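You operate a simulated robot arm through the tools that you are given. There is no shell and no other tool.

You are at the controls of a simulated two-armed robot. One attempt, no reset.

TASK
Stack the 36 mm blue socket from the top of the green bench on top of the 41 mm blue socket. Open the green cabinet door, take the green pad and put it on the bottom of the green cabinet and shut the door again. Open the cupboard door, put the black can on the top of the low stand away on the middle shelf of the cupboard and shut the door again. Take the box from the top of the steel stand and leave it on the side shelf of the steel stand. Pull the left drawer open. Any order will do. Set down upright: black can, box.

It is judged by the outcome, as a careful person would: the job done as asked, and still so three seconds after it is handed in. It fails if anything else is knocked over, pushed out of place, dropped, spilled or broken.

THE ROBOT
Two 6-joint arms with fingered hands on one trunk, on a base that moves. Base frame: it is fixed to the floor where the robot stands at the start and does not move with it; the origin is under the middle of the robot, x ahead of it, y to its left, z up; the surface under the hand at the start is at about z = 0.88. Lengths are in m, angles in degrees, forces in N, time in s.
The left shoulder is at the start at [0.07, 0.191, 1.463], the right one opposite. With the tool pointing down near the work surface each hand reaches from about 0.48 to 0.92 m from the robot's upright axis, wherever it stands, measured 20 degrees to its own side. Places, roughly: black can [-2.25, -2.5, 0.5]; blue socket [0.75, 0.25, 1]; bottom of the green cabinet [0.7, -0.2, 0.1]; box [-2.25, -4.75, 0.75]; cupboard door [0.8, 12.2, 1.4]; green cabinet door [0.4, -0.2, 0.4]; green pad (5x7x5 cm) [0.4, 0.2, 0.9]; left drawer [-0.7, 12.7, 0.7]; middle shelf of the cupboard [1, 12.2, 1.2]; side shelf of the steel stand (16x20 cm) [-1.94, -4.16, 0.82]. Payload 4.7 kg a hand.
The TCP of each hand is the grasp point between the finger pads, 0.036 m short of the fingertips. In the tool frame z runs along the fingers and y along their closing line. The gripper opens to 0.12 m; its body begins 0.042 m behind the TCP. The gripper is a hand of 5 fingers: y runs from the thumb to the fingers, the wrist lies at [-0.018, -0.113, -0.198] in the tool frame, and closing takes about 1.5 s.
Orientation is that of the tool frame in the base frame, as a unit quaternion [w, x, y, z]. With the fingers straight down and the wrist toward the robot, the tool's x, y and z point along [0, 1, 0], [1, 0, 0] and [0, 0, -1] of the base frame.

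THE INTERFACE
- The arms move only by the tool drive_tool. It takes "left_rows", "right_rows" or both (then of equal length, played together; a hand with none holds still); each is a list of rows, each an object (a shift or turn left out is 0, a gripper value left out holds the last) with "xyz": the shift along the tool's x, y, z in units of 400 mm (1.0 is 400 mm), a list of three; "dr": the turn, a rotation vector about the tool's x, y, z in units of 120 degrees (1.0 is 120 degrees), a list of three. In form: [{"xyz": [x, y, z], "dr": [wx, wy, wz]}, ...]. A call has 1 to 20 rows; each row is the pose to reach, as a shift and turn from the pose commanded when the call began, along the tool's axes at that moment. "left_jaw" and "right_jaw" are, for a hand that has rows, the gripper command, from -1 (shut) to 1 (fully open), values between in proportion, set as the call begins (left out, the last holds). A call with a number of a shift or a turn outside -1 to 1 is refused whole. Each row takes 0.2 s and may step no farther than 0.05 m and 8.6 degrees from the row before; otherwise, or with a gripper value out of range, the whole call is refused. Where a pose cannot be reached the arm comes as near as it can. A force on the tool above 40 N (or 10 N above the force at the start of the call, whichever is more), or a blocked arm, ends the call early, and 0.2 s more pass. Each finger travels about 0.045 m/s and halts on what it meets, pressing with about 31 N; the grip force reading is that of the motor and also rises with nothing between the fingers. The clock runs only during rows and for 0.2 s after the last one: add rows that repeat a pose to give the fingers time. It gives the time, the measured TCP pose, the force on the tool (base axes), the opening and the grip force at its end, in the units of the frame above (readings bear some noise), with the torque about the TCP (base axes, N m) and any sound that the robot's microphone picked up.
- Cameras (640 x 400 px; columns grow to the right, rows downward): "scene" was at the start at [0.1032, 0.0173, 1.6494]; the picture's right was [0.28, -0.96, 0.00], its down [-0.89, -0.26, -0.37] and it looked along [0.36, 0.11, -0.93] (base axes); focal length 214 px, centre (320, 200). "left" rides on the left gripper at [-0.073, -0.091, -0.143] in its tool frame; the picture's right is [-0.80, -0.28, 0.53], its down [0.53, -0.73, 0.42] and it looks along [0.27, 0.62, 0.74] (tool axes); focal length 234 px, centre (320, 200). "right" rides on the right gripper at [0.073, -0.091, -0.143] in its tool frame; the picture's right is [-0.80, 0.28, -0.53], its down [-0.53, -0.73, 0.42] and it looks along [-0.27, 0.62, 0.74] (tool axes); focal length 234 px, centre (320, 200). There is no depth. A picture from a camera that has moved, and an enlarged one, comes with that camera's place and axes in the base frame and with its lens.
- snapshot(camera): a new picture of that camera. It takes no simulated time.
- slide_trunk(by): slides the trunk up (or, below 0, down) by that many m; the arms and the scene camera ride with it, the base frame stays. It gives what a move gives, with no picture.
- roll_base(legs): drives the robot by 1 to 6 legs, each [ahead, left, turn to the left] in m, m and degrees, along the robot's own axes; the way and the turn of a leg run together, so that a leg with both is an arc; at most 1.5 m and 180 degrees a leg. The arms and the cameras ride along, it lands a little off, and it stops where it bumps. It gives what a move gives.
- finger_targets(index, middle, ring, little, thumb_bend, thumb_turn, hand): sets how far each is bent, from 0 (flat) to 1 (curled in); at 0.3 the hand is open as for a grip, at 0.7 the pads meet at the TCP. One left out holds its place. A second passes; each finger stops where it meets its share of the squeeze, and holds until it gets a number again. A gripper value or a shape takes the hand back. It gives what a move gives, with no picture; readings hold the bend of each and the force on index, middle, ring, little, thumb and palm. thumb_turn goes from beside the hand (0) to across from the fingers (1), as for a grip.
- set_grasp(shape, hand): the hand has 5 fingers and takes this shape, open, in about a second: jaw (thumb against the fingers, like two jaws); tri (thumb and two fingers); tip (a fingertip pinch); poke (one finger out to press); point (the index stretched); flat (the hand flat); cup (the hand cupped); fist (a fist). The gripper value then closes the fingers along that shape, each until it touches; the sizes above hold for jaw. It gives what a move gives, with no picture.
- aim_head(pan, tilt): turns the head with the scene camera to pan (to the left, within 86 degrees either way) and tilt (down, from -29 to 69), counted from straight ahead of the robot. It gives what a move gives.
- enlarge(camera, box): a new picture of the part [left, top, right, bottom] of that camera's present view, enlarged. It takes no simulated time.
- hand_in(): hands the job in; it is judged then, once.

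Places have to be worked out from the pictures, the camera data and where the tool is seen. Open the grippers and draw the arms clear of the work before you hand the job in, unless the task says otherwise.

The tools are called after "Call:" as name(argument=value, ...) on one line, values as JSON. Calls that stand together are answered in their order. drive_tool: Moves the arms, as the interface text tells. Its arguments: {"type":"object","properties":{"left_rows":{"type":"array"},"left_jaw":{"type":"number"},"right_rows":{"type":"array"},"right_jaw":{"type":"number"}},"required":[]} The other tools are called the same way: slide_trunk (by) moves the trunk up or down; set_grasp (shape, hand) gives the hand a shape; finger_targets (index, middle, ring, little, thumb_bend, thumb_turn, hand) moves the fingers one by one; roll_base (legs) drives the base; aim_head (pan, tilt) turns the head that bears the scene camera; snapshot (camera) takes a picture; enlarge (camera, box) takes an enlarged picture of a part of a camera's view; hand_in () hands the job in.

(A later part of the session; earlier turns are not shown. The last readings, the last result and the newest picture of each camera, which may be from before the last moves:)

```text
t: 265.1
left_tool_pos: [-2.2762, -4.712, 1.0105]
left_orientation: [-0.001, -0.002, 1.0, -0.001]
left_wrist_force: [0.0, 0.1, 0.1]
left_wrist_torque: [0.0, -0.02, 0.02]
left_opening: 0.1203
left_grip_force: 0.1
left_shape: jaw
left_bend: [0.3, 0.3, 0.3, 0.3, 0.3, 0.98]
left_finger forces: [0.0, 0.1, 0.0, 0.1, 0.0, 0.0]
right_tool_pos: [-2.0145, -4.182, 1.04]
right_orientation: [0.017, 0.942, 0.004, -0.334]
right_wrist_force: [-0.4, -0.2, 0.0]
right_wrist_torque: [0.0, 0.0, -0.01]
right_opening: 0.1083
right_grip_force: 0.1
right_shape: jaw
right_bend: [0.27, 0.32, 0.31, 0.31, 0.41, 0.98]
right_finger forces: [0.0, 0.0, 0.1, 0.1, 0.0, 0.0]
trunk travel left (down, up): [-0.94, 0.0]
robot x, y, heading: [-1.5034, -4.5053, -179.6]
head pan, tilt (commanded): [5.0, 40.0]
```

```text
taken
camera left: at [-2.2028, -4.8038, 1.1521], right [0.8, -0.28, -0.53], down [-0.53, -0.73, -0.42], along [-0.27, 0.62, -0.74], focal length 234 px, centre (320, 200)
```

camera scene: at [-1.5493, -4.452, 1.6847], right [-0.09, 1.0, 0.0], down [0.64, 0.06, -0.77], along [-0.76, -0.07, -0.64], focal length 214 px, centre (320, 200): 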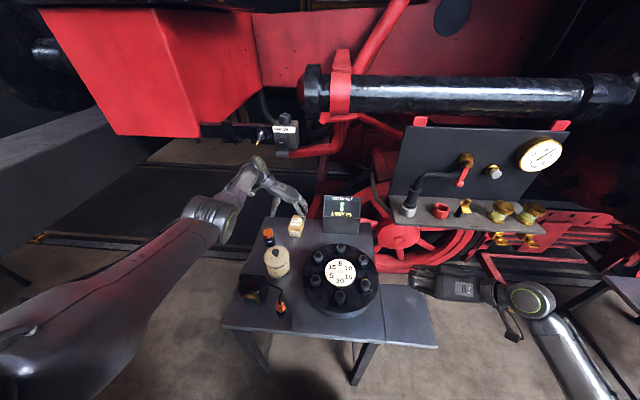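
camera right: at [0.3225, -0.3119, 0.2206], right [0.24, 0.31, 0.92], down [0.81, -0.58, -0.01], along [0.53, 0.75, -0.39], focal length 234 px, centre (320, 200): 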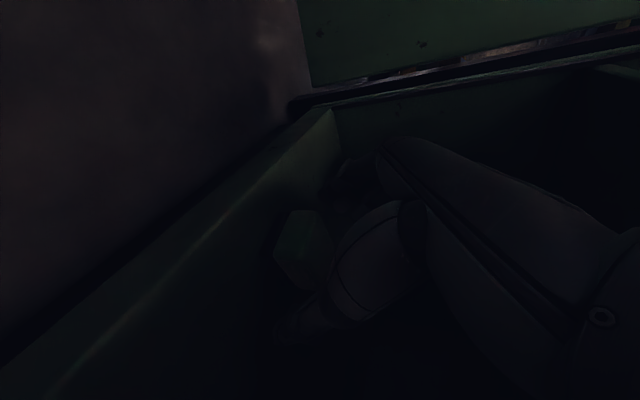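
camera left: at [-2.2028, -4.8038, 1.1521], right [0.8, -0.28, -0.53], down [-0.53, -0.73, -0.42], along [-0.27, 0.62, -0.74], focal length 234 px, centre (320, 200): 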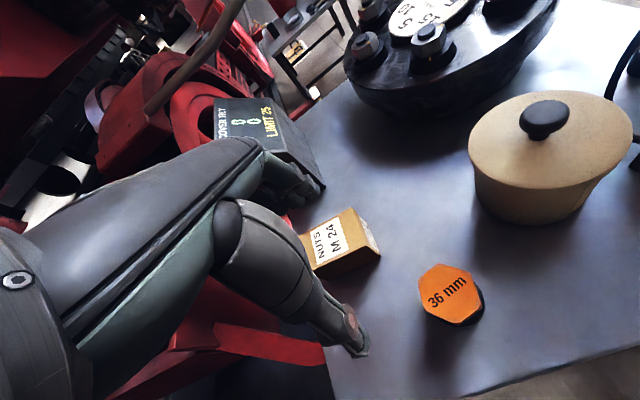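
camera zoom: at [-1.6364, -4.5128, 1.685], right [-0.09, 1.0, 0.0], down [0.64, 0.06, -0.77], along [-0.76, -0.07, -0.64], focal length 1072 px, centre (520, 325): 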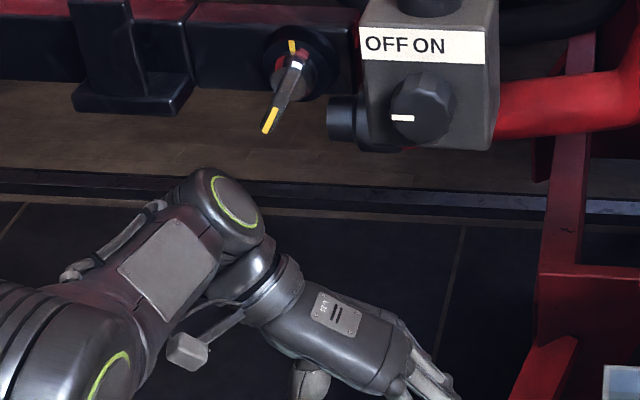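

Good view of the box from the wrist camera now; I'll zoom in to measure its offset from the TCP.

Call:
enlarge(camera="left", box=[270, 190, 398, 270])

Call:
enlarge(camera="scene", box=[264, 195, 360, 255])

```text
5.00 times, centred on (334, 230) of left
camera zoom: at [-2.2028, -4.8038, 1.1521], right [0.8, -0.28, -0.53], down [-0.53, -0.73, -0.42], along [-0.27, 0.62, -0.74], focal length 1171 px, centre (250, 50)
```

zoom: 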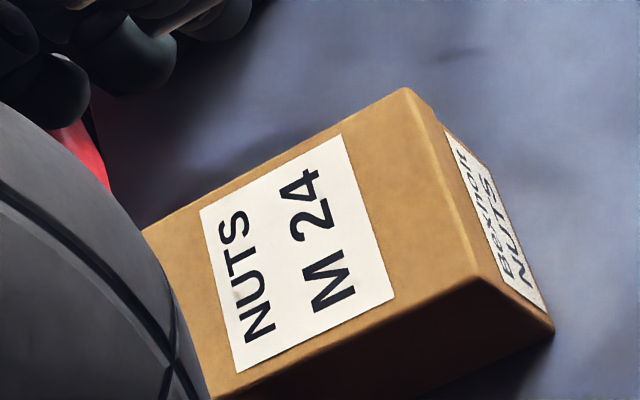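

```text
6.67 times, centred on (312, 225) of scene
camera zoom: at [-1.6364, -4.5128, 1.685], right [-0.09, 1.0, 0.0], down [0.64, 0.06, -0.77], along [-0.76, -0.07, -0.64], focal length 1430 px, centre (373, 33)
```

zoom: 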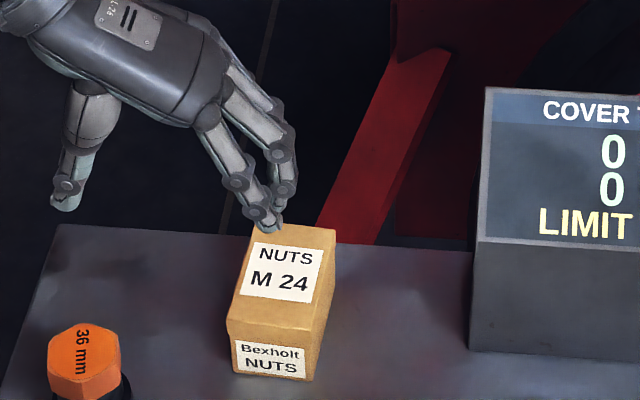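

Cross-checking both cameras gives consistent positions with the table top at z ≈ 0.82: the box is at x −2.362…−2.268, y −4.676…−4.612, top 0.875. The arm needs a lower shoulder to reach it, so first I'll take the right hand back and up, out of the way of the side shelf and gauge plate.

Call:
drive_tool(right_rows=[{"xyz": [0.08, 0.002, -0.063]}, {"xyz": [0.155, 0.004, -0.126]}, {"xyz": [0.233, 0.006, -0.189]}, {"xyz": [0.163, 0.009, -0.275]}, {"xyz": [0.095, 0.012, -0.36]}, {"xyz": [0.026, 0.015, -0.445]}, {"xyz": [-0.043, 0.018, -0.53]}, {"xyz": [-0.112, 0.021, -0.615]}, {"xyz": [-0.181, 0.024, -0.7]}, {"xyz": [-0.25, 0.028, -0.785]}, {"xyz": [-0.318, 0.031, -0.867]}, {"xyz": [-0.318, 0.031, -0.867]}])

Call:
snapshot(camera="scene")

```text
t: 267.7
left_tool_pos: [-2.2762, -4.7115, 1.0109]
left_orientation: [-0.001, -0.001, 1.0, -0.001]
left_wrist_force: [1.4, -0.3, -0.6]
left_wrist_torque: [-0.06, 0.02, 0.01]
left_opening: 0.12
left_grip_force: 0.1
left_shape: jaw
left_bend: [0.3, 0.3, 0.3, 0.3, 0.3, 0.98]
left_finger forces: [0.0, 0.1, 0.1, 0.0, 0.0, 0.0]
right_tool_pos: [-1.934, -4.1953, 1.387]
right_orientation: [0.016, 0.942, 0.006, -0.334]
right_wrist_force: [-0.2, -0.6, 0.0]
right_wrist_torque: [0.01, 0.03, 0.01]
right_opening: 0.1082
right_grip_force: 0.0
right_shape: jaw
right_bend: [0.27, 0.32, 0.31, 0.31, 0.41, 0.98]
right_finger forces: [0.1, 0.0, 0.1, 0.0, 0.1, 0.1]
right hand out of reach, approached as far as the arm can: row 7, 8, 9, 10, 11, 12
trunk travel left (down, up): [-0.94, 0.0]
robot x, y, heading: [-1.5005, -4.5075, -179.6]
head pan, tilt (commanded): [5.0, 40.0]
```

```text
taken
camera scene: at [-1.636, -4.5125, 1.6849], right [-0.09, 1.0, 0.0], down [0.64, 0.06, -0.77], along [-0.76, -0.07, -0.64], focal length 214 px, centre (320, 200)
```

scene: 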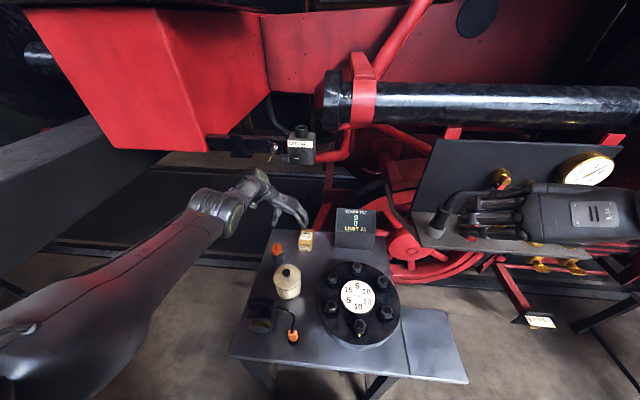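

Using the trunk for the descent keeps the arm's reach. I'll shift the hand 7 cm north to straddle the box and roll 4 cm ahead.

Call:
drive_tool(left_rows=[{"xyz": [0, 0.06, 0]}, {"xyz": [0, 0.12, 0]}, {"xyz": [0, 0.1725, 0]}, {"xyz": [0, 0.1725, 0]}])

Call:
roll_base(legs=[[0.036, 0, 0]])

Call:
snapshot(camera="left")

Call:
enlarge(camera="scene", box=[232, 175, 360, 255])

```text
t: 268.7
left_tool_pos: [-2.2771, -4.643, 1.0074]
left_orientation: [0.0, -0.001, 1.0, 0.0]
left_wrist_force: [0.1, 0.4, -0.6]
left_wrist_torque: [0.0, 0.05, -0.01]
left_opening: 0.12
left_grip_force: 0.1
left_shape: jaw
left_bend: [0.3, 0.3, 0.3, 0.3, 0.3, 0.98]
left_finger forces: [0.0, 0.0, 0.0, 0.0, 0.0, 0.0]
right_tool_pos: [-1.936, -4.1973, 1.3859]
right_orientation: [0.015, 0.942, 0.006, -0.335]
right_wrist_force: [0.1, -1.0, 0.4]
right_wrist_torque: [0.03, 0.03, -0.01]
right_opening: 0.1081
right_grip_force: 0.1
right_shape: jaw
right_bend: [0.27, 0.32, 0.31, 0.31, 0.41, 0.98]
right_finger forces: [0.0, 0.0, 0.1, 0.0, 0.0, 0.0]
trunk travel left (down, up): [-0.94, 0.0]
robot x, y, heading: [-1.5015, -4.504, -179.7]
head pan, tilt (commanded): [5.0, 40.0]
```

```text
t: 269.6
left_tool_pos: [-2.3053, -4.6421, 1.0145]
left_orientation: [-0.004, -0.001, 1.0, 0.0]
left_wrist_force: [1.2, 0.5, 0.4]
left_wrist_torque: [0.03, 0.11, 0.02]
left_opening: 0.1201
left_grip_force: 0.1
left_shape: jaw
left_bend: [0.3, 0.3, 0.3, 0.3, 0.3, 0.98]
left_finger forces: [0.0, 0.0, 0.0, 0.0, 0.1, 0.1]
right_tool_pos: [-1.9618, -4.1969, 1.3888]
right_orientation: [0.015, 0.941, 0.006, -0.338]
right_wrist_force: [1.4, 0.2, -0.1]
right_wrist_torque: [0.01, 0.09, -0.03]
right_opening: 0.1079
right_grip_force: 0.0
right_shape: jaw
right_bend: [0.27, 0.32, 0.31, 0.31, 0.41, 0.98]
right_finger forces: [0.1, 0.0, 0.0, 0.0, 0.0, 0.0]
trunk travel left (down, up): [-0.94, 0.0]
robot x, y, heading: [-1.5364, -4.5075, -179.7]
head pan, tilt (commanded): [5.0, 40.0]
```

```text
taken
camera left: at [-2.2314, -4.7355, 1.1559], right [0.8, -0.28, -0.53], down [-0.53, -0.73, -0.42], along [-0.27, 0.62, -0.74], focal length 234 px, centre (320, 200)
```

left: 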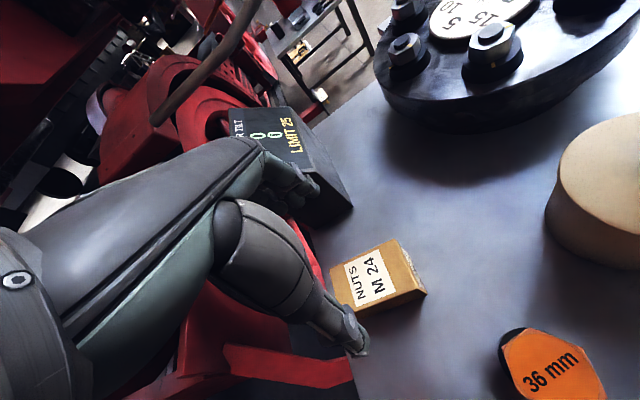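

```text
5.00 times, centred on (296, 215) of scene
camera zoom: at [-1.6616, -4.5148, 1.6859], right [-0.09, 1.0, 0.0], down [0.63, 0.06, -0.77], along [-0.77, -0.07, -0.64], focal length 1072 px, centre (440, 125)
```

zoom: 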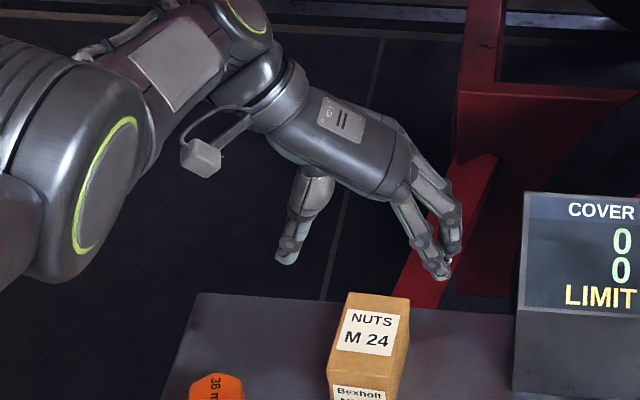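

The hand is centred over the box (TCP [−2.305, −4.642]) and the arm is nearly straight, well above the lantern. I'll lower the trunk by 0.10 m, look, and then continue.

Call:
slide_trunk(by=-0.1)

Call:
snapshot(camera="left")

Call:
enlarge(camera="scene", box=[232, 155, 360, 235])

```text
t: 270.9
left_tool_pos: [-2.3117, -4.642, 0.9093]
left_orientation: [0.0, -0.001, 1.0, 0.001]
left_wrist_force: [0.3, 0.8, 0.8]
left_wrist_torque: [0.0, 0.02, 0.02]
left_opening: 0.12
left_grip_force: 0.1
left_shape: jaw
left_bend: [0.3, 0.3, 0.3, 0.3, 0.3, 0.98]
left_finger forces: [0.0, 0.0, 0.0, 0.0, 0.1, 0.1]
right_tool_pos: [-1.9702, -4.1967, 1.2859]
right_orientation: [0.015, 0.942, 0.007, -0.335]
right_wrist_force: [0.5, 0.3, -0.3]
right_wrist_torque: [0.02, 0.03, -0.01]
right_opening: 0.1079
right_grip_force: 0.1
right_shape: jaw
right_bend: [0.27, 0.32, 0.31, 0.31, 0.41, 0.98]
right_finger forces: [0.1, 0.0, 0.0, 0.0, 0.1, 0.0]
trunk travel left (down, up): [-0.84, 0.1]
robot x, y, heading: [-1.5378, -4.5104, -179.5]
head pan, tilt (commanded): [5.0, 40.0]
```

```text
taken
camera left: at [-2.2388, -4.7353, 1.051], right [0.8, -0.28, -0.53], down [-0.53, -0.73, -0.42], along [-0.27, 0.62, -0.74], focal length 234 px, centre (320, 200)
```

left: 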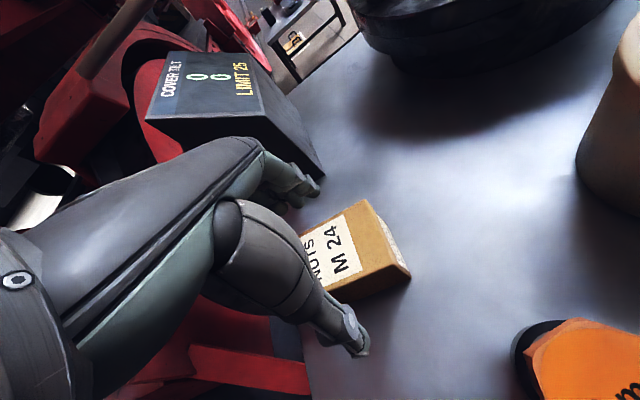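

```text
5.00 times, centred on (296, 195) of scene
camera zoom: at [-1.6728, -4.5146, 1.5849], right [-0.09, 1.0, 0.0], down [0.64, 0.06, -0.77], along [-0.76, -0.07, -0.64], focal length 1072 px, centre (440, 225)
```

zoom: 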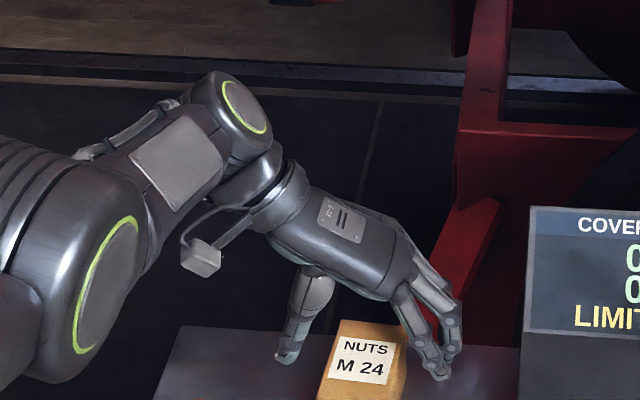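

The thumb and fingers straddle the box with room on both sides. I'll lower another 4 cm and then close.

Call:
slide_trunk(by=-0.042)

Call:
enlarge(camera="scene", box=[248, 165, 344, 225])

Call:
enlarge(camera="left", box=[260, 150, 452, 270])

```text
t: 271.8
left_tool_pos: [-2.313, -4.6425, 0.8674]
left_orientation: [0.0, -0.001, 1.0, 0.0]
left_wrist_force: [0.0, -0.4, -0.4]
left_wrist_torque: [0.03, 0.01, 0.03]
left_opening: 0.1201
left_grip_force: 0.0
left_shape: jaw
left_bend: [0.3, 0.3, 0.3, 0.3, 0.3, 0.98]
left_finger forces: [0.1, 0.0, 0.1, 0.1, 0.0, 0.0]
right_tool_pos: [-1.9716, -4.1974, 1.2438]
right_orientation: [0.015, 0.942, 0.007, -0.334]
right_wrist_force: [-0.2, -0.7, 0.8]
right_wrist_torque: [-0.02, -0.02, 0.0]
right_opening: 0.1079
right_grip_force: 0.0
right_shape: jaw
right_bend: [0.27, 0.32, 0.31, 0.31, 0.41, 0.98]
right_finger forces: [0.0, 0.0, 0.1, 0.0, 0.1, 0.0]
trunk travel left (down, up): [-0.798, 0.142]
robot x, y, heading: [-1.5353, -4.5065, -179.6]
head pan, tilt (commanded): [5.0, 40.0]
```

```text
6.67 times, centred on (296, 195) of scene
camera zoom: at [-1.6735, -4.5149, 1.5428], right [-0.09, 1.0, 0.0], down [0.64, 0.06, -0.77], along [-0.76, -0.07, -0.64], focal length 1430 px, centre (480, 233)
```

zoom: 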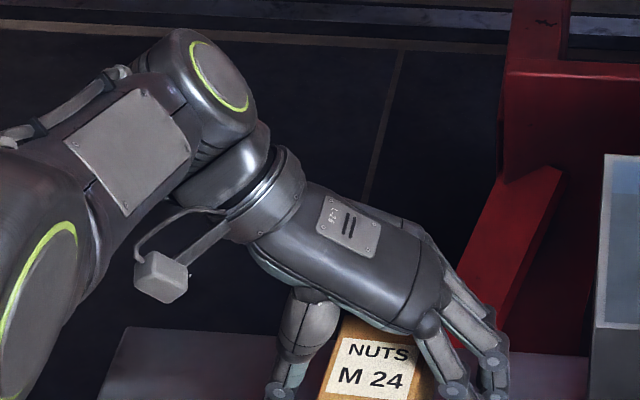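

```text
3.33 times, centred on (356, 210) of left
camera zoom: at [-2.2393, -4.7356, 1.0085], right [0.8, -0.28, -0.53], down [-0.53, -0.73, -0.42], along [-0.27, 0.62, -0.74], focal length 781 px, centre (200, 167)
```

zoom: 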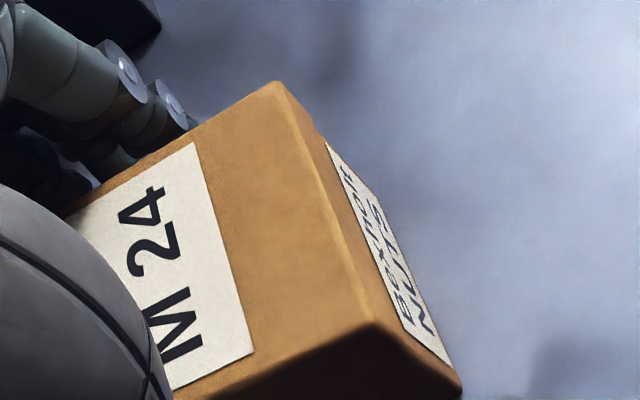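

The box is between thumb and fingers at the right height. I'll close the left hand.

Call:
drive_tool(left_rows=[{"xyz": [0, 0, 0]}, {"xyz": [0, 0, 0]}, {"xyz": [0, 0, 0]}, {"xyz": [0, 0, 0]}, {"xyz": [0, 0, 0]}, {"xyz": [0, 0, 0]}, {"xyz": [0, 0, 0]}, {"xyz": [0, 0, 0]}, {"xyz": [0, 0, 0]}], left_jaw=-1)

Call:
enlarge(camera="left", box=[260, 150, 452, 270])

Call:
enlarge(camera="scene", box=[248, 165, 344, 225])

```text
t: 273.8
left_tool_pos: [-2.3141, -4.6432, 0.8659]
left_orientation: [0.0, 0.0, 1.0, 0.0]
left_wrist_force: [0.2, 0.3, 0.6]
left_wrist_torque: [0.01, 0.01, -0.03]
left_opening: 0.0543
left_grip_force: 30.9
left_shape: jaw
left_bend: [0.74, 0.47, 0.44, 0.47, 0.71, 1.0]
left_finger forces: [15.3, 8.3, 3.6, 0.9, 27.9, 0.0]
right_tool_pos: [-1.9716, -4.1967, 1.2444]
right_orientation: [0.015, 0.942, 0.008, -0.334]
right_wrist_force: [-1.7, 0.1, 0.1]
right_wrist_torque: [0.04, -0.02, 0.01]
right_opening: 0.1079
right_grip_force: 0.0
right_shape: jaw
right_bend: [0.27, 0.32, 0.31, 0.31, 0.41, 0.98]
right_finger forces: [0.1, 0.1, 0.0, 0.0, 0.0, 0.0]
trunk travel left (down, up): [-0.798, 0.142]
robot x, y, heading: [-1.5345, -4.5083, -179.6]
head pan, tilt (commanded): [5.0, 40.0]
```

```text
3.33 times, centred on (356, 210) of left
camera zoom: at [-2.2396, -4.7355, 1.0082], right [0.8, -0.28, -0.52], down [-0.53, -0.73, -0.42], along [-0.27, 0.62, -0.74], focal length 781 px, centre (200, 167)
```

zoom: 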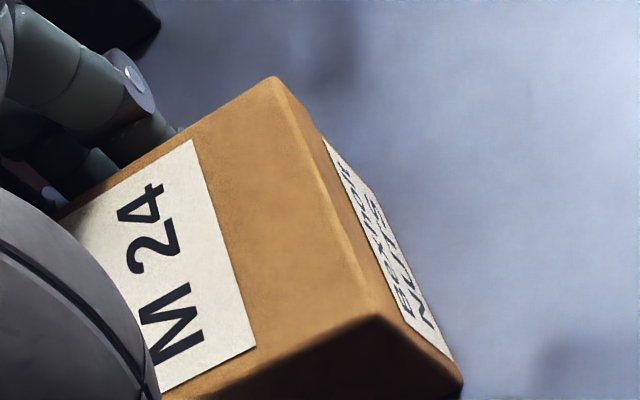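

```text
6.67 times, centred on (296, 195) of scene
camera zoom: at [-1.674, -4.5147, 1.5427], right [-0.09, 1.0, 0.0], down [0.64, 0.06, -0.77], along [-0.76, -0.07, -0.64], focal length 1430 px, centre (480, 233)
```

zoom: 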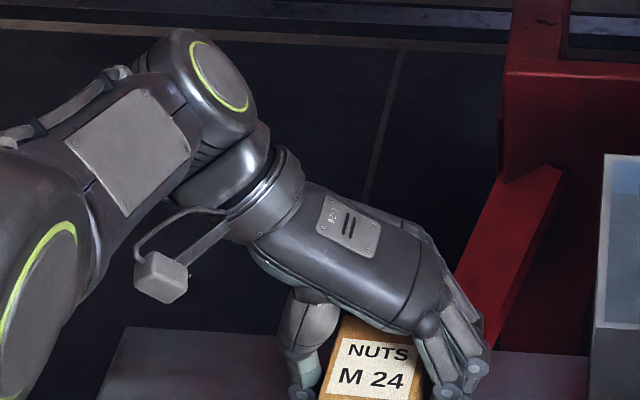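

The box is firmly held by all fingers. I'll lift it with the trunk by 13.5 cm, staying below the unit overhead.

Call:
slide_trunk(by=0.135)

Call:
drive_tool(left_rows=[{"xyz": [0, 0.04, 0]}, {"xyz": [0, 0.08, 0]}, {"xyz": [0, 0.11, 0]}, {"xyz": [0, 0.11, 0]}])

Call:
snapshot(camera="scene")

Call:
snapshot(camera="left")

```text
t: 275.4
left_tool_pos: [-2.3133, -4.6437, 1.0006]
left_orientation: [0.0, -0.001, 1.0, -0.001]
left_wrist_force: [0.1, -0.3, -4.5]
left_wrist_torque: [0.0, -0.02, 0.0]
left_opening: 0.0546
left_grip_force: 30.8
left_shape: jaw
left_bend: [0.74, 0.47, 0.44, 0.47, 0.71, 1.0]
left_finger forces: [16.0, 8.0, 3.5, 0.9, 27.7, 0.0]
right_tool_pos: [-1.972, -4.1969, 1.3772]
right_orientation: [0.015, 0.943, 0.007, -0.333]
right_wrist_force: [-0.1, 1.0, 1.0]
right_wrist_torque: [0.02, 0.0, -0.03]
right_opening: 0.1077
right_grip_force: 0.1
right_shape: jaw
right_bend: [0.27, 0.32, 0.31, 0.31, 0.41, 0.98]
right_finger forces: [0.0, 0.0, 0.0, 0.0, 0.1, 0.1]
trunk travel left (down, up): [-0.933, 0.007]
robot x, y, heading: [-1.5352, -4.5076, -179.5]
head pan, tilt (commanded): [5.0, 40.0]
```

```text
t: 276.4
left_tool_pos: [-2.3126, -4.5976, 1.001]
left_orientation: [-0.001, -0.002, 1.0, -0.001]
left_wrist_force: [0.1, 0.2, -3.4]
left_wrist_torque: [0.02, -0.01, -0.01]
left_opening: 0.0545
left_grip_force: 30.6
left_shape: jaw
left_bend: [0.74, 0.47, 0.44, 0.47, 0.71, 1.0]
left_finger forces: [16.0, 8.1, 3.6, 1.0, 27.8, 0.0]
right_tool_pos: [-1.9723, -4.1972, 1.3775]
right_orientation: [0.015, 0.942, 0.006, -0.334]
right_wrist_force: [0.3, 0.6, -0.2]
right_wrist_torque: [-0.06, 0.0, -0.03]
right_opening: 0.1079
right_grip_force: 0.1
right_shape: jaw
right_bend: [0.27, 0.32, 0.31, 0.31, 0.41, 0.98]
right_finger forces: [0.0, 0.1, 0.0, 0.0, 0.0, 0.1]
trunk travel left (down, up): [-0.933, 0.007]
robot x, y, heading: [-1.5364, -4.508, -179.6]
head pan, tilt (commanded): [5.0, 40.0]
```

```text
taken
camera scene: at [-1.6745, -4.5151, 1.6776], right [-0.09, 1.0, 0.0], down [0.64, 0.06, -0.77], along [-0.76, -0.07, -0.64], focal length 214 px, centre (320, 200)
```

scene: 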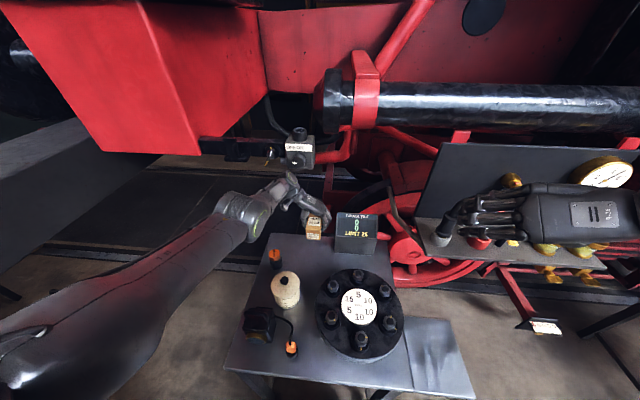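

```text
taken
camera left: at [-2.2391, -4.6905, 1.1423], right [0.8, -0.28, -0.53], down [-0.53, -0.73, -0.42], along [-0.27, 0.62, -0.74], focal length 234 px, centre (320, 200)
```

left: 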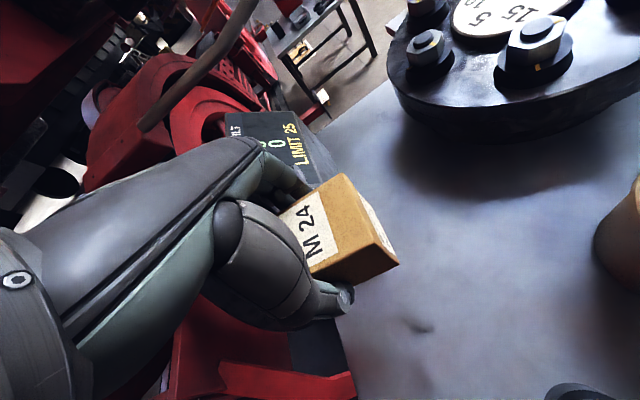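

The box is up and held well. I'll roll back 0.42 m along the free corridor between flange and jar, then draw the arm in.

Call:
roll_base(legs=[[-0.42, 0, 0]])

Call:
drive_tool(left_rows=[{"xyz": [-0.09, 0, 0]}, {"xyz": [-0.18, 0, 0]}, {"xyz": [-0.27, 0, 0]}, {"xyz": [-0.36, 0, 0]}, {"xyz": [-0.36, 0, 0]}])

Call:
snapshot(camera="scene")

```text
t: 279.0
left_tool_pos: [-1.893, -4.5994, 0.9998]
left_orientation: [0.0, -0.007, 1.0, 0.0]
left_wrist_force: [-0.3, 0.4, -4.4]
left_wrist_torque: [0.04, -0.03, -0.01]
left_opening: 0.0545
left_grip_force: 31.4
left_shape: jaw
left_bend: [0.74, 0.47, 0.44, 0.47, 0.71, 1.0]
left_finger forces: [16.0, 8.1, 3.7, 0.9, 27.8, 0.0]
right_tool_pos: [-1.5551, -4.1968, 1.3784]
right_orientation: [0.017, 0.943, 0.012, -0.333]
right_wrist_force: [0.6, -0.6, 0.0]
right_wrist_torque: [0.01, -0.03, 0.0]
right_opening: 0.1078
right_grip_force: 0.1
right_shape: jaw
right_bend: [0.27, 0.32, 0.31, 0.31, 0.41, 0.98]
right_finger forces: [0.0, 0.0, 0.0, 0.1, 0.1, 0.0]
trunk travel left (down, up): [-0.933, 0.007]
robot x, y, heading: [-1.1154, -4.5017, -179.1]
head pan, tilt (commanded): [5.0, 40.0]
```

```text
t: 280.2
left_tool_pos: [-1.7445, -4.5996, 0.9998]
left_orientation: [0.001, -0.007, 1.0, -0.001]
left_wrist_force: [-0.7, 0.3, -3.0]
left_wrist_torque: [-0.02, 0.0, 0.02]
left_opening: 0.0543
left_grip_force: 30.8
left_shape: jaw
left_bend: [0.74, 0.47, 0.44, 0.47, 0.71, 1.0]
left_finger forces: [16.2, 7.9, 3.7, 0.9, 27.6, 0.0]
right_tool_pos: [-1.5539, -4.197, 1.3785]
right_orientation: [0.017, 0.943, 0.011, -0.334]
right_wrist_force: [0.3, -0.5, 0.0]
right_wrist_torque: [0.04, 0.0, 0.02]
right_opening: 0.108
right_grip_force: 0.1
right_shape: jaw
right_bend: [0.27, 0.32, 0.31, 0.31, 0.41, 0.98]
right_finger forces: [0.0, 0.0, 0.1, 0.0, 0.0, 0.1]
trunk travel left (down, up): [-0.933, 0.007]
robot x, y, heading: [-1.1144, -4.5044, -179.1]
head pan, tilt (commanded): [5.0, 40.0]
```

```text
taken
camera scene: at [-1.2538, -4.5119, 1.6776], right [-0.1, 0.99, 0.0], down [0.64, 0.07, -0.77], along [-0.76, -0.08, -0.64], focal length 214 px, centre (320, 200)
```

scene: 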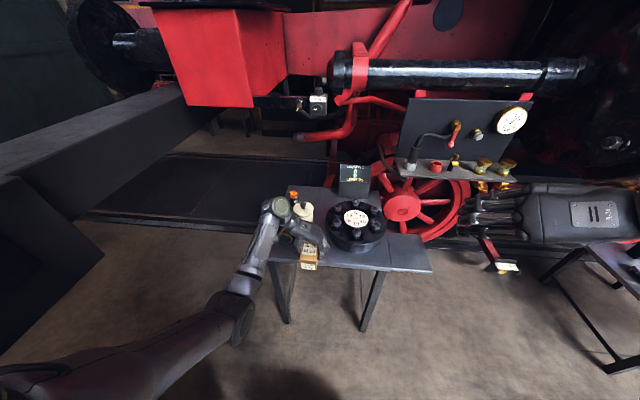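

The box is off the table's east edge. I'll move north 0.45 m, in line with the side shelf.

Call:
roll_base(legs=[[0, -0.45, -0.9]])

Call:
aim_head(pan=8, tilt=45)

Call:
snapshot(camera="scene")

Call:
snapshot(camera="left")

```text
t: 283.0
left_tool_pos: [-1.7493, -4.1292, 0.9995]
left_orientation: [-0.001, 0.001, 1.0, 0.0]
left_wrist_force: [-0.7, -1.1, -3.5]
left_wrist_torque: [0.04, -0.01, -0.02]
left_opening: 0.0542
left_grip_force: 30.2
left_shape: jaw
left_bend: [0.74, 0.47, 0.44, 0.47, 0.71, 1.0]
left_finger forces: [16.2, 7.9, 3.7, 1.0, 27.7, 0.0]
right_tool_pos: [-1.5517, -3.7288, 1.3791]
right_orientation: [0.014, 0.943, 0.003, -0.333]
right_wrist_force: [0.1, 0.1, 0.0]
right_wrist_torque: [0.0, 0.02, -0.03]
right_opening: 0.1078
right_grip_force: 0.0
right_shape: jaw
right_bend: [0.27, 0.32, 0.31, 0.31, 0.41, 0.98]
right_finger forces: [0.0, 0.0, 0.0, 0.0, 0.1, 0.1]
trunk travel left (down, up): [-0.933, 0.007]
robot x, y, heading: [-1.1174, -4.0412, -180.1]
head pan, tilt (commanded): [5.0, 40.0]
```

```text
t: 283.6
left_tool_pos: [-1.7498, -4.1285, 0.9995]
left_orientation: [-0.001, 0.0, 1.0, -0.001]
left_wrist_force: [0.4, 0.1, -4.0]
left_wrist_torque: [0.0, 0.01, 0.03]
left_opening: 0.0542
left_grip_force: 31.1
left_shape: jaw
left_bend: [0.74, 0.47, 0.44, 0.47, 0.71, 1.0]
left_finger forces: [16.1, 8.0, 3.7, 0.8, 27.7, 0.0]
right_tool_pos: [-1.5521, -3.7267, 1.3785]
right_orientation: [0.015, 0.942, 0.004, -0.334]
right_wrist_force: [-0.7, 0.3, 0.0]
right_wrist_torque: [-0.04, 0.0, 0.0]
right_opening: 0.108
right_grip_force: 0.1
right_shape: jaw
right_bend: [0.27, 0.32, 0.31, 0.31, 0.41, 0.98]
right_finger forces: [0.1, 0.0, 0.0, 0.0, 0.1, 0.0]
trunk travel left (down, up): [-0.933, 0.007]
robot x, y, heading: [-1.118, -4.0372, -179.7]
head pan, tilt (commanded): [8.0, 45.0]
```

```text
taken
camera scene: at [-1.2523, -4.0505, 1.6704], right [-0.14, 0.99, 0.0], down [0.7, 0.1, -0.71], along [-0.7, -0.1, -0.71], focal length 214 px, centre (320, 200)
```

scene: 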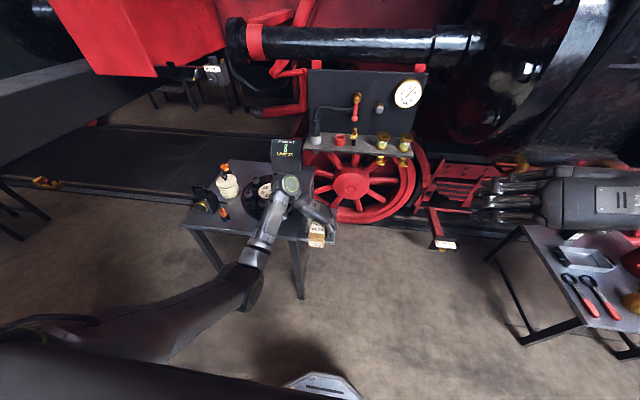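

```text
taken
camera left: at [-1.676, -4.2212, 1.142], right [0.8, -0.28, -0.53], down [-0.53, -0.73, -0.42], along [-0.27, 0.62, -0.74], focal length 234 px, centre (320, 200)
```

left: 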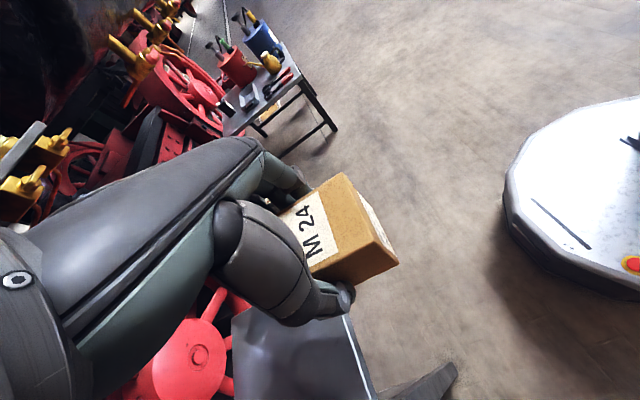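

The side shelf is just beyond the box. I'll zoom to measure the shelf's corners from here.

Call:
enlarge(camera="scene", box=[256, 190, 352, 250])

Call:
enlarge(camera="left", box=[220, 280, 412, 400])

```text
6.67 times, centred on (304, 220) of scene
camera zoom: at [-1.2523, -4.0505, 1.6704], right [-0.14, 0.99, 0.0], down [0.7, 0.1, -0.71], along [-0.7, -0.1, -0.71], focal length 1430 px, centre (427, 67)
```

zoom: 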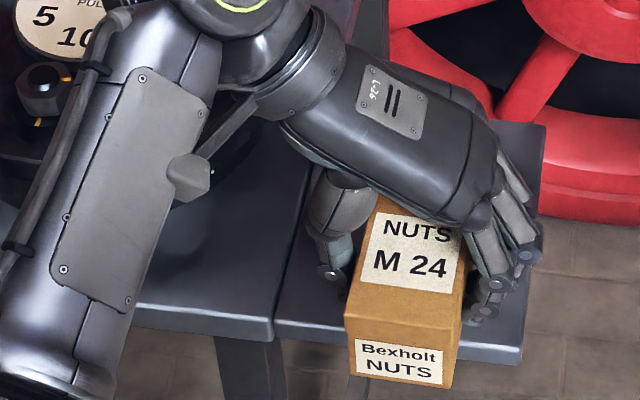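

```text
3.33 times, centred on (316, 340) of left
camera zoom: at [-1.676, -4.2212, 1.142], right [0.8, -0.28, -0.53], down [-0.53, -0.73, -0.42], along [-0.27, 0.62, -0.74], focal length 781 px, centre (333, -267)
```

zoom: 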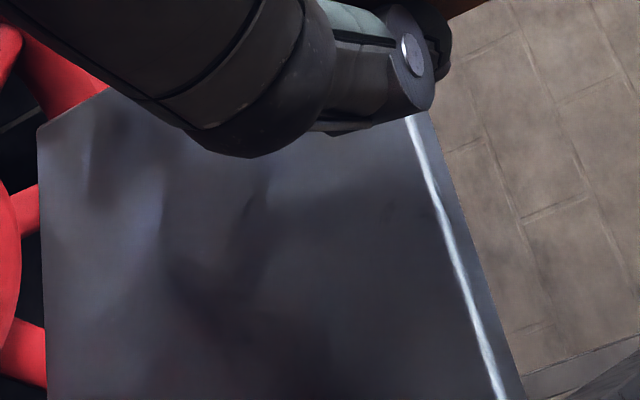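

The shelf spans x −2.042…−1.828 and y −4.243…−4.068 at z 0.82. I'll roll ahead 0.185 m and shift the hand slightly so that the box centre comes over [−1.935, −4.145].

Call:
roll_base(legs=[[0.185, 0, -0.3]])

Call:
drive_tool(left_rows=[{"xyz": [0, -0.02, 0]}, {"xyz": [0, -0.04, 0]}, {"xyz": [0, -0.04, 0]}])

Call:
enlarge(camera="scene", box=[240, 180, 400, 280])

Call:
snapshot(camera="left")

```text
t: 285.2
left_tool_pos: [-1.9312, -4.1245, 1.0027]
left_orientation: [-0.002, 0.004, 1.0, 0.0]
left_wrist_force: [0.6, -1.0, -3.3]
left_wrist_torque: [-0.01, 0.04, -0.02]
left_opening: 0.0541
left_grip_force: 30.9
left_shape: jaw
left_bend: [0.74, 0.47, 0.44, 0.47, 0.71, 1.0]
left_finger forces: [16.1, 7.9, 3.8, 0.9, 27.7, 0.0]
right_tool_pos: [-1.7316, -3.7235, 1.38]
right_orientation: [0.014, 0.942, 0.001, -0.335]
right_wrist_force: [1.2, 0.2, 0.1]
right_wrist_torque: [-0.01, 0.05, -0.01]
right_opening: 0.1079
right_grip_force: 0.1
right_shape: jaw
right_bend: [0.27, 0.32, 0.31, 0.31, 0.41, 0.98]
right_finger forces: [0.0, 0.1, 0.0, 0.0, 0.0, 0.0]
trunk travel left (down, up): [-0.933, 0.007]
robot x, y, heading: [-1.3024, -4.0388, 179.5]
head pan, tilt (commanded): [8.0, 45.0]
```

```text
t: 286.0
left_tool_pos: [-1.9346, -4.1392, 0.9993]
left_orientation: [0.0, 0.004, 1.0, -0.001]
left_wrist_force: [-0.1, -0.3, -3.6]
left_wrist_torque: [0.02, -0.02, 0.01]
left_opening: 0.0543
left_grip_force: 31.4
left_shape: jaw
left_bend: [0.74, 0.47, 0.44, 0.47, 0.71, 1.0]
left_finger forces: [16.1, 8.0, 3.7, 1.0, 27.7, 0.0]
right_tool_pos: [-1.7358, -3.7235, 1.3786]
right_orientation: [0.014, 0.943, 0.001, -0.333]
right_wrist_force: [0.1, 0.0, 0.3]
right_wrist_torque: [0.0, -0.01, 0.02]
right_opening: 0.1078
right_grip_force: 0.0
right_shape: jaw
right_bend: [0.27, 0.32, 0.31, 0.31, 0.41, 0.98]
right_finger forces: [0.0, 0.0, 0.1, 0.0, 0.0, 0.0]
trunk travel left (down, up): [-0.933, 0.007]
robot x, y, heading: [-1.3044, -4.0381, 179.6]
head pan, tilt (commanded): [8.0, 45.0]
```

```text
4.00 times, centred on (320, 230) of scene
camera zoom: at [-1.4385, -4.0482, 1.6703], right [-0.13, 0.99, 0.0], down [0.7, 0.09, -0.71], along [-0.7, -0.09, -0.71], focal length 858 px, centre (320, 80)
```

zoom: 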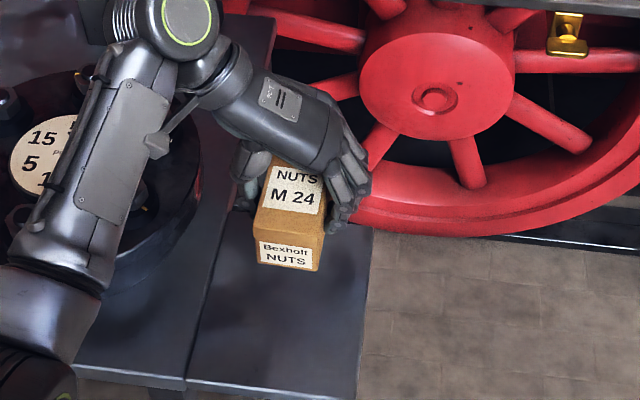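

```text
taken
camera left: at [-1.8628, -4.2329, 1.141], right [0.8, -0.29, -0.52], down [-0.54, -0.73, -0.42], along [-0.26, 0.62, -0.74], focal length 234 px, centre (320, 200)
```

left: 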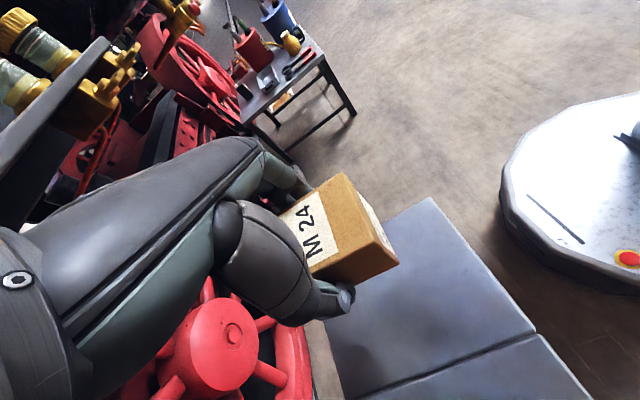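

The box is over the middle of the shelf. I'll lower the trunk by 11.5 cm, leaving about 1.7 cm, then look.

Call:
slide_trunk(by=-0.115)

Call:
enlarge(camera="scene", box=[240, 170, 400, 270])

Call:
snapshot(camera="left")

```text
t: 287.4
left_tool_pos: [-1.933, -4.1393, 0.8857]
left_orientation: [-0.001, 0.004, 1.0, -0.001]
left_wrist_force: [-0.1, -0.5, -3.3]
left_wrist_torque: [0.01, 0.01, 0.03]
left_opening: 0.0542
left_grip_force: 31.4
left_shape: jaw
left_bend: [0.74, 0.47, 0.44, 0.47, 0.71, 1.0]
left_finger forces: [16.0, 8.1, 3.6, 0.9, 27.7, 0.0]
right_tool_pos: [-1.7346, -3.7233, 1.2637]
right_orientation: [0.014, 0.943, 0.001, -0.334]
right_wrist_force: [0.5, 0.3, 0.4]
right_wrist_torque: [0.0, -0.01, 0.02]
right_opening: 0.1077
right_grip_force: 0.0
right_shape: jaw
right_bend: [0.27, 0.32, 0.31, 0.31, 0.41, 0.98]
right_finger forces: [0.0, 0.0, 0.0, 0.1, 0.1, 0.0]
trunk travel left (down, up): [-0.818, 0.122]
robot x, y, heading: [-1.305, -4.0389, 179.4]
head pan, tilt (commanded): [8.0, 45.0]
```

```text
4.00 times, centred on (320, 220) of scene
camera zoom: at [-1.4366, -4.0488, 1.5555], right [-0.13, 0.99, 0.0], down [0.7, 0.09, -0.71], along [-0.7, -0.09, -0.71], focal length 858 px, centre (320, 120)
```

zoom: 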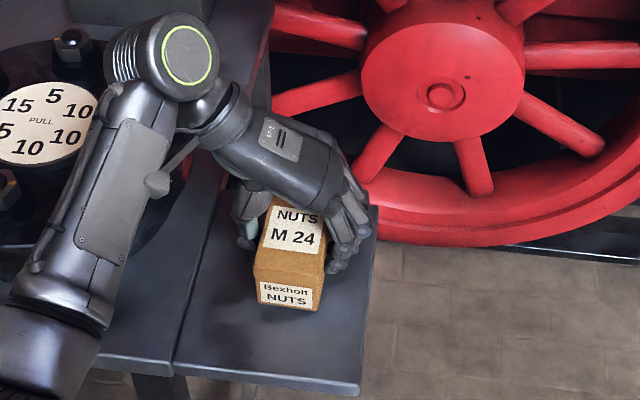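

```text
taken
camera left: at [-1.8616, -4.233, 1.0268], right [0.8, -0.29, -0.53], down [-0.54, -0.73, -0.42], along [-0.26, 0.62, -0.74], focal length 234 px, centre (320, 200)
```

left: 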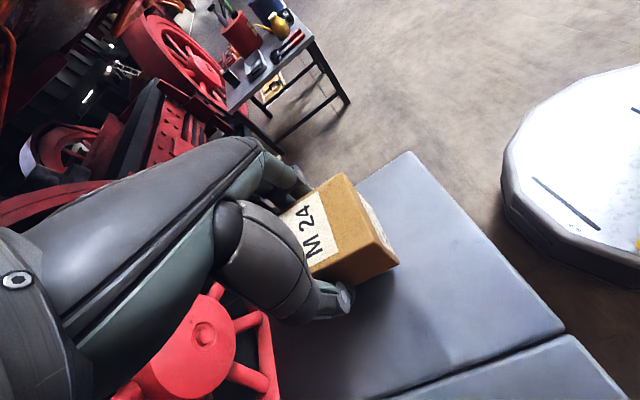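

About 2 cm of gap remains. I'll lower the last bit with the arm in small steps until the force shows contact.

Call:
drive_tool(left_rows=[{"xyz": [0, 0, 0.0125]}, {"xyz": [0, 0, 0.025]}, {"xyz": [0, 0, 0.0375]}, {"xyz": [0, 0, 0.0375]}])

Call:
drive_tool(left_rows=[{"xyz": [0, 0, 0.005]}, {"xyz": [0, 0, 0.0075]}, {"xyz": [0, 0, 0.0075]}])

```text
t: 288.4
left_tool_pos: [-1.9341, -4.139, 0.8689]
left_orientation: [-0.001, 0.004, 1.0, -0.001]
left_wrist_force: [-1.2, 0.6, -3.9]
left_wrist_torque: [-0.01, -0.01, -0.03]
left_opening: 0.0543
left_grip_force: 31.2
left_shape: jaw
left_bend: [0.74, 0.47, 0.44, 0.47, 0.71, 1.0]
left_finger forces: [16.1, 8.0, 3.7, 0.9, 27.7, 0.0]
right_tool_pos: [-1.7352, -3.7233, 1.2645]
right_orientation: [0.013, 0.943, 0.001, -0.333]
right_wrist_force: [-0.3, -0.1, -0.8]
right_wrist_torque: [0.04, -0.02, -0.02]
right_opening: 0.1082
right_grip_force: 0.0
right_shape: jaw
right_bend: [0.27, 0.32, 0.31, 0.31, 0.41, 0.98]
right_finger forces: [0.1, 0.1, 0.1, 0.0, 0.0, 0.0]
trunk travel left (down, up): [-0.818, 0.122]
robot x, y, heading: [-1.3013, -4.0412, 179.6]
head pan, tilt (commanded): [8.0, 45.0]
```

```text
t: 289.2
left_tool_pos: [-1.9343, -4.1385, 0.8673]
left_orientation: [-0.001, 0.004, 1.0, -0.001]
left_wrist_force: [0.0, 0.2, -2.6]
left_wrist_torque: [0.0, 0.04, 0.01]
left_opening: 0.0546
left_grip_force: 30.9
left_shape: jaw
left_bend: [0.74, 0.47, 0.44, 0.47, 0.71, 1.0]
left_finger forces: [16.1, 7.9, 3.8, 0.9, 27.6, 0.0]
right_tool_pos: [-1.7354, -3.7236, 1.2633]
right_orientation: [0.013, 0.943, 0.0, -0.334]
right_wrist_force: [-0.8, 0.9, 0.1]
right_wrist_torque: [-0.03, -0.01, -0.04]
right_opening: 0.1079
right_grip_force: 0.0
right_shape: jaw
right_bend: [0.27, 0.32, 0.31, 0.31, 0.41, 0.98]
right_finger forces: [0.0, 0.1, 0.0, 0.0, 0.0, 0.1]
trunk travel left (down, up): [-0.818, 0.122]
robot x, y, heading: [-1.3037, -4.0398, 179.7]
head pan, tilt (commanded): [8.0, 45.0]
```

No clear contact yet (−2.6 N). I'll go 2–3 mm further at a time.

Call:
drive_tool(left_rows=[{"xyz": [0, 0, 0.004]}, {"xyz": [0, 0, 0.0075]}, {"xyz": [0, 0, 0.0075]}])

Call:
drive_tool(left_rows=[{"xyz": [0, 0, 0.004]}, {"xyz": [0, 0, 0.0075]}, {"xyz": [0, 0, 0.0075]}])

Call:
enlarge(camera="scene", box=[272, 190, 368, 250])

```text
t: 290.0
left_tool_pos: [-1.9335, -4.1395, 0.8655]
left_orientation: [-0.003, 0.004, 1.0, 0.0]
left_wrist_force: [-3.7, -3.0, 12.5]
left_wrist_torque: [-0.11, 0.09, 0.04]
left_opening: 0.0545
left_grip_force: 30.9
left_shape: jaw
left_bend: [0.74, 0.47, 0.44, 0.47, 0.71, 1.0]
left_finger forces: [15.9, 8.2, 3.7, 1.4, 30.3, 0.0]
right_tool_pos: [-1.7338, -3.7242, 1.2638]
right_orientation: [0.012, 0.942, 0.001, -0.335]
right_wrist_force: [0.7, 0.0, 0.1]
right_wrist_torque: [0.01, 0.0, -0.03]
right_opening: 0.1079
right_grip_force: 0.1
right_shape: jaw
right_bend: [0.27, 0.32, 0.31, 0.31, 0.41, 0.98]
right_finger forces: [0.0, 0.1, 0.0, 0.0, 0.0, 0.0]
trunk travel left (down, up): [-0.818, 0.122]
robot x, y, heading: [-1.3014, -4.0345, 179.6]
head pan, tilt (commanded): [8.0, 45.0]
```

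```text
t: 290.8
left_tool_pos: [-1.9328, -4.1386, 0.865]
left_orientation: [-0.005, 0.004, 1.0, 0.0]
left_wrist_force: [-7.6, -3.3, 36.1]
left_wrist_torque: [-0.16, 0.28, 0.11]
left_opening: 0.0562
left_grip_force: 31.0
left_shape: jaw
left_bend: [0.74, 0.47, 0.44, 0.48, 0.71, 1.0]
left_finger forces: [17.2, 9.1, 3.9, 2.0, 33.8, 0.0]
right_tool_pos: [-1.7318, -3.7232, 1.2637]
right_orientation: [0.013, 0.942, 0.001, -0.336]
right_wrist_force: [0.3, 0.2, -0.2]
right_wrist_torque: [0.05, -0.03, -0.01]
right_opening: 0.108
right_grip_force: 0.0
right_shape: jaw
right_bend: [0.27, 0.32, 0.31, 0.31, 0.41, 0.98]
right_finger forces: [0.0, 0.0, 0.0, 0.0, 0.0, 0.0]
trunk travel left (down, up): [-0.818, 0.122]
robot x, y, heading: [-1.3048, -4.0412, 180.0]
head pan, tilt (commanded): [8.0, 45.0]
```

```text
6.67 times, centred on (320, 220) of scene
camera zoom: at [-1.4329, -4.0483, 1.5561], right [-0.13, 0.99, 0.0], down [0.7, 0.09, -0.71], along [-0.7, -0.09, -0.71], focal length 1430 px, centre (320, 67)
```

zoom: 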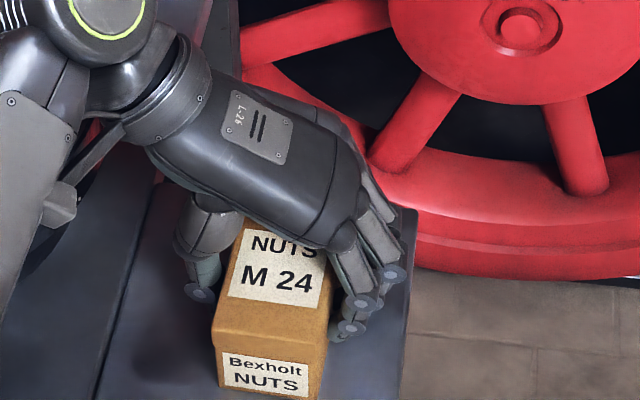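

The box stands on the shelf (36 N). I'll relieve the press by about 4 mm and open gradually.

Call:
drive_tool(left_rows=[{"xyz": [0, 0, -0.008]}, {"xyz": [0, 0, -0.008]}])

Call:
drive_tool(left_rows=[{"xyz": [0, 0, 0]}, {"xyz": [0, 0, 0]}, {"xyz": [0, 0, 0]}, {"xyz": [0, 0, 0]}], left_jaw=0.1)

Call:
drive_tool(left_rows=[{"xyz": [0, 0, 0]}, {"xyz": [0, 0, 0]}, {"xyz": [0, 0, 0]}, {"xyz": [0, 0, 0]}, {"xyz": [0, 0, 0]}], left_jaw=0.7)

Call:
enlarge(camera="scene", box=[256, 180, 384, 260])

```text
t: 291.4
left_tool_pos: [-1.9329, -4.1387, 0.8646]
left_orientation: [-0.001, 0.004, 1.0, -0.001]
left_wrist_force: [-7.7, 0.2, 19.8]
left_wrist_torque: [0.04, 0.21, 0.09]
left_opening: 0.0561
left_grip_force: 31.0
left_shape: jaw
left_bend: [0.74, 0.47, 0.44, 0.48, 0.71, 1.0]
left_finger forces: [17.7, 9.3, 4.2, 1.7, 31.9, 0.1]
right_tool_pos: [-1.7324, -3.7238, 1.2648]
right_orientation: [0.013, 0.943, 0.0, -0.334]
right_wrist_force: [0.2, -0.1, -0.6]
right_wrist_torque: [0.0, 0.03, -0.02]
right_opening: 0.1078
right_grip_force: 0.0
right_shape: jaw
right_bend: [0.27, 0.32, 0.31, 0.31, 0.41, 0.98]
right_finger forces: [0.1, 0.0, 0.0, 0.1, 0.1, 0.0]
trunk travel left (down, up): [-0.818, 0.122]
robot x, y, heading: [-1.3073, -4.0392, 179.6]
head pan, tilt (commanded): [8.0, 45.0]
```

```text
t: 292.4
left_tool_pos: [-1.9339, -4.1389, 0.8635]
left_orientation: [0.0, 0.004, 1.0, -0.001]
left_wrist_force: [1.5, -1.0, -0.2]
left_wrist_torque: [-0.01, -0.01, 0.02]
left_opening: 0.0656
left_grip_force: 0.2
left_shape: jaw
left_bend: [0.74, 0.43, 0.4, 0.4, 0.68, 1.0]
left_finger forces: [0.0, 0.0, 0.0, 0.0, 0.0, 0.0]
right_tool_pos: [-1.7348, -3.7234, 1.2634]
right_orientation: [0.013, 0.942, 0.001, -0.335]
right_wrist_force: [0.3, 0.3, -0.9]
right_wrist_torque: [0.0, -0.02, 0.02]
right_opening: 0.1079
right_grip_force: 0.1
right_shape: jaw
right_bend: [0.27, 0.32, 0.31, 0.31, 0.41, 0.98]
right_finger forces: [0.0, 0.0, 0.0, 0.0, 0.0, 0.0]
trunk travel left (down, up): [-0.818, 0.122]
robot x, y, heading: [-1.3043, -4.0377, 179.6]
head pan, tilt (commanded): [8.0, 45.0]
```

```text
t: 293.6
left_tool_pos: [-1.9341, -4.1395, 0.8649]
left_orientation: [-0.001, 0.004, 1.0, -0.001]
left_wrist_force: [-1.3, 1.0, -0.6]
left_wrist_torque: [0.01, 0.02, 0.02]
left_opening: 0.102
left_grip_force: 0.0
left_shape: jaw
left_bend: [0.26, 0.33, 0.31, 0.32, 0.47, 0.99]
left_finger forces: [0.0, 0.1, 0.0, 0.1, 0.1, 0.0]
right_tool_pos: [-1.734, -3.7239, 1.2643]
right_orientation: [0.013, 0.942, 0.0, -0.334]
right_wrist_force: [0.7, -0.8, -0.3]
right_wrist_torque: [0.01, 0.04, 0.0]
right_opening: 0.1078
right_grip_force: 0.1
right_shape: jaw
right_bend: [0.27, 0.32, 0.31, 0.31, 0.41, 0.98]
right_finger forces: [0.0, 0.0, 0.0, 0.0, 0.0, 0.1]
trunk travel left (down, up): [-0.818, 0.122]
robot x, y, heading: [-1.3031, -4.039, 179.4]
head pan, tilt (commanded): [8.0, 45.0]
```

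```text
5.00 times, centred on (320, 220) of scene
camera zoom: at [-1.4367, -4.0486, 1.5555], right [-0.13, 0.99, 0.0], down [0.7, 0.09, -0.71], along [-0.7, -0.09, -0.71], focal length 1072 px, centre (320, 100)
```

zoom: 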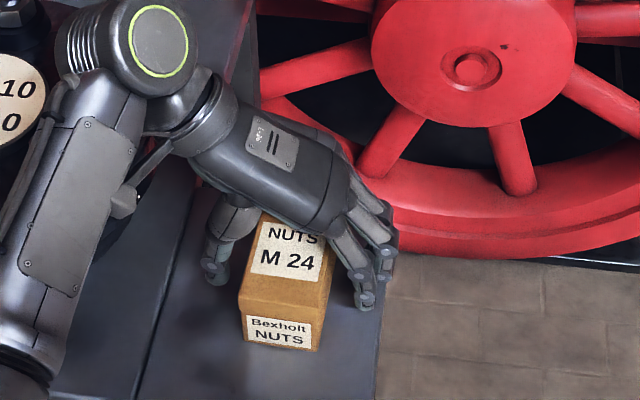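

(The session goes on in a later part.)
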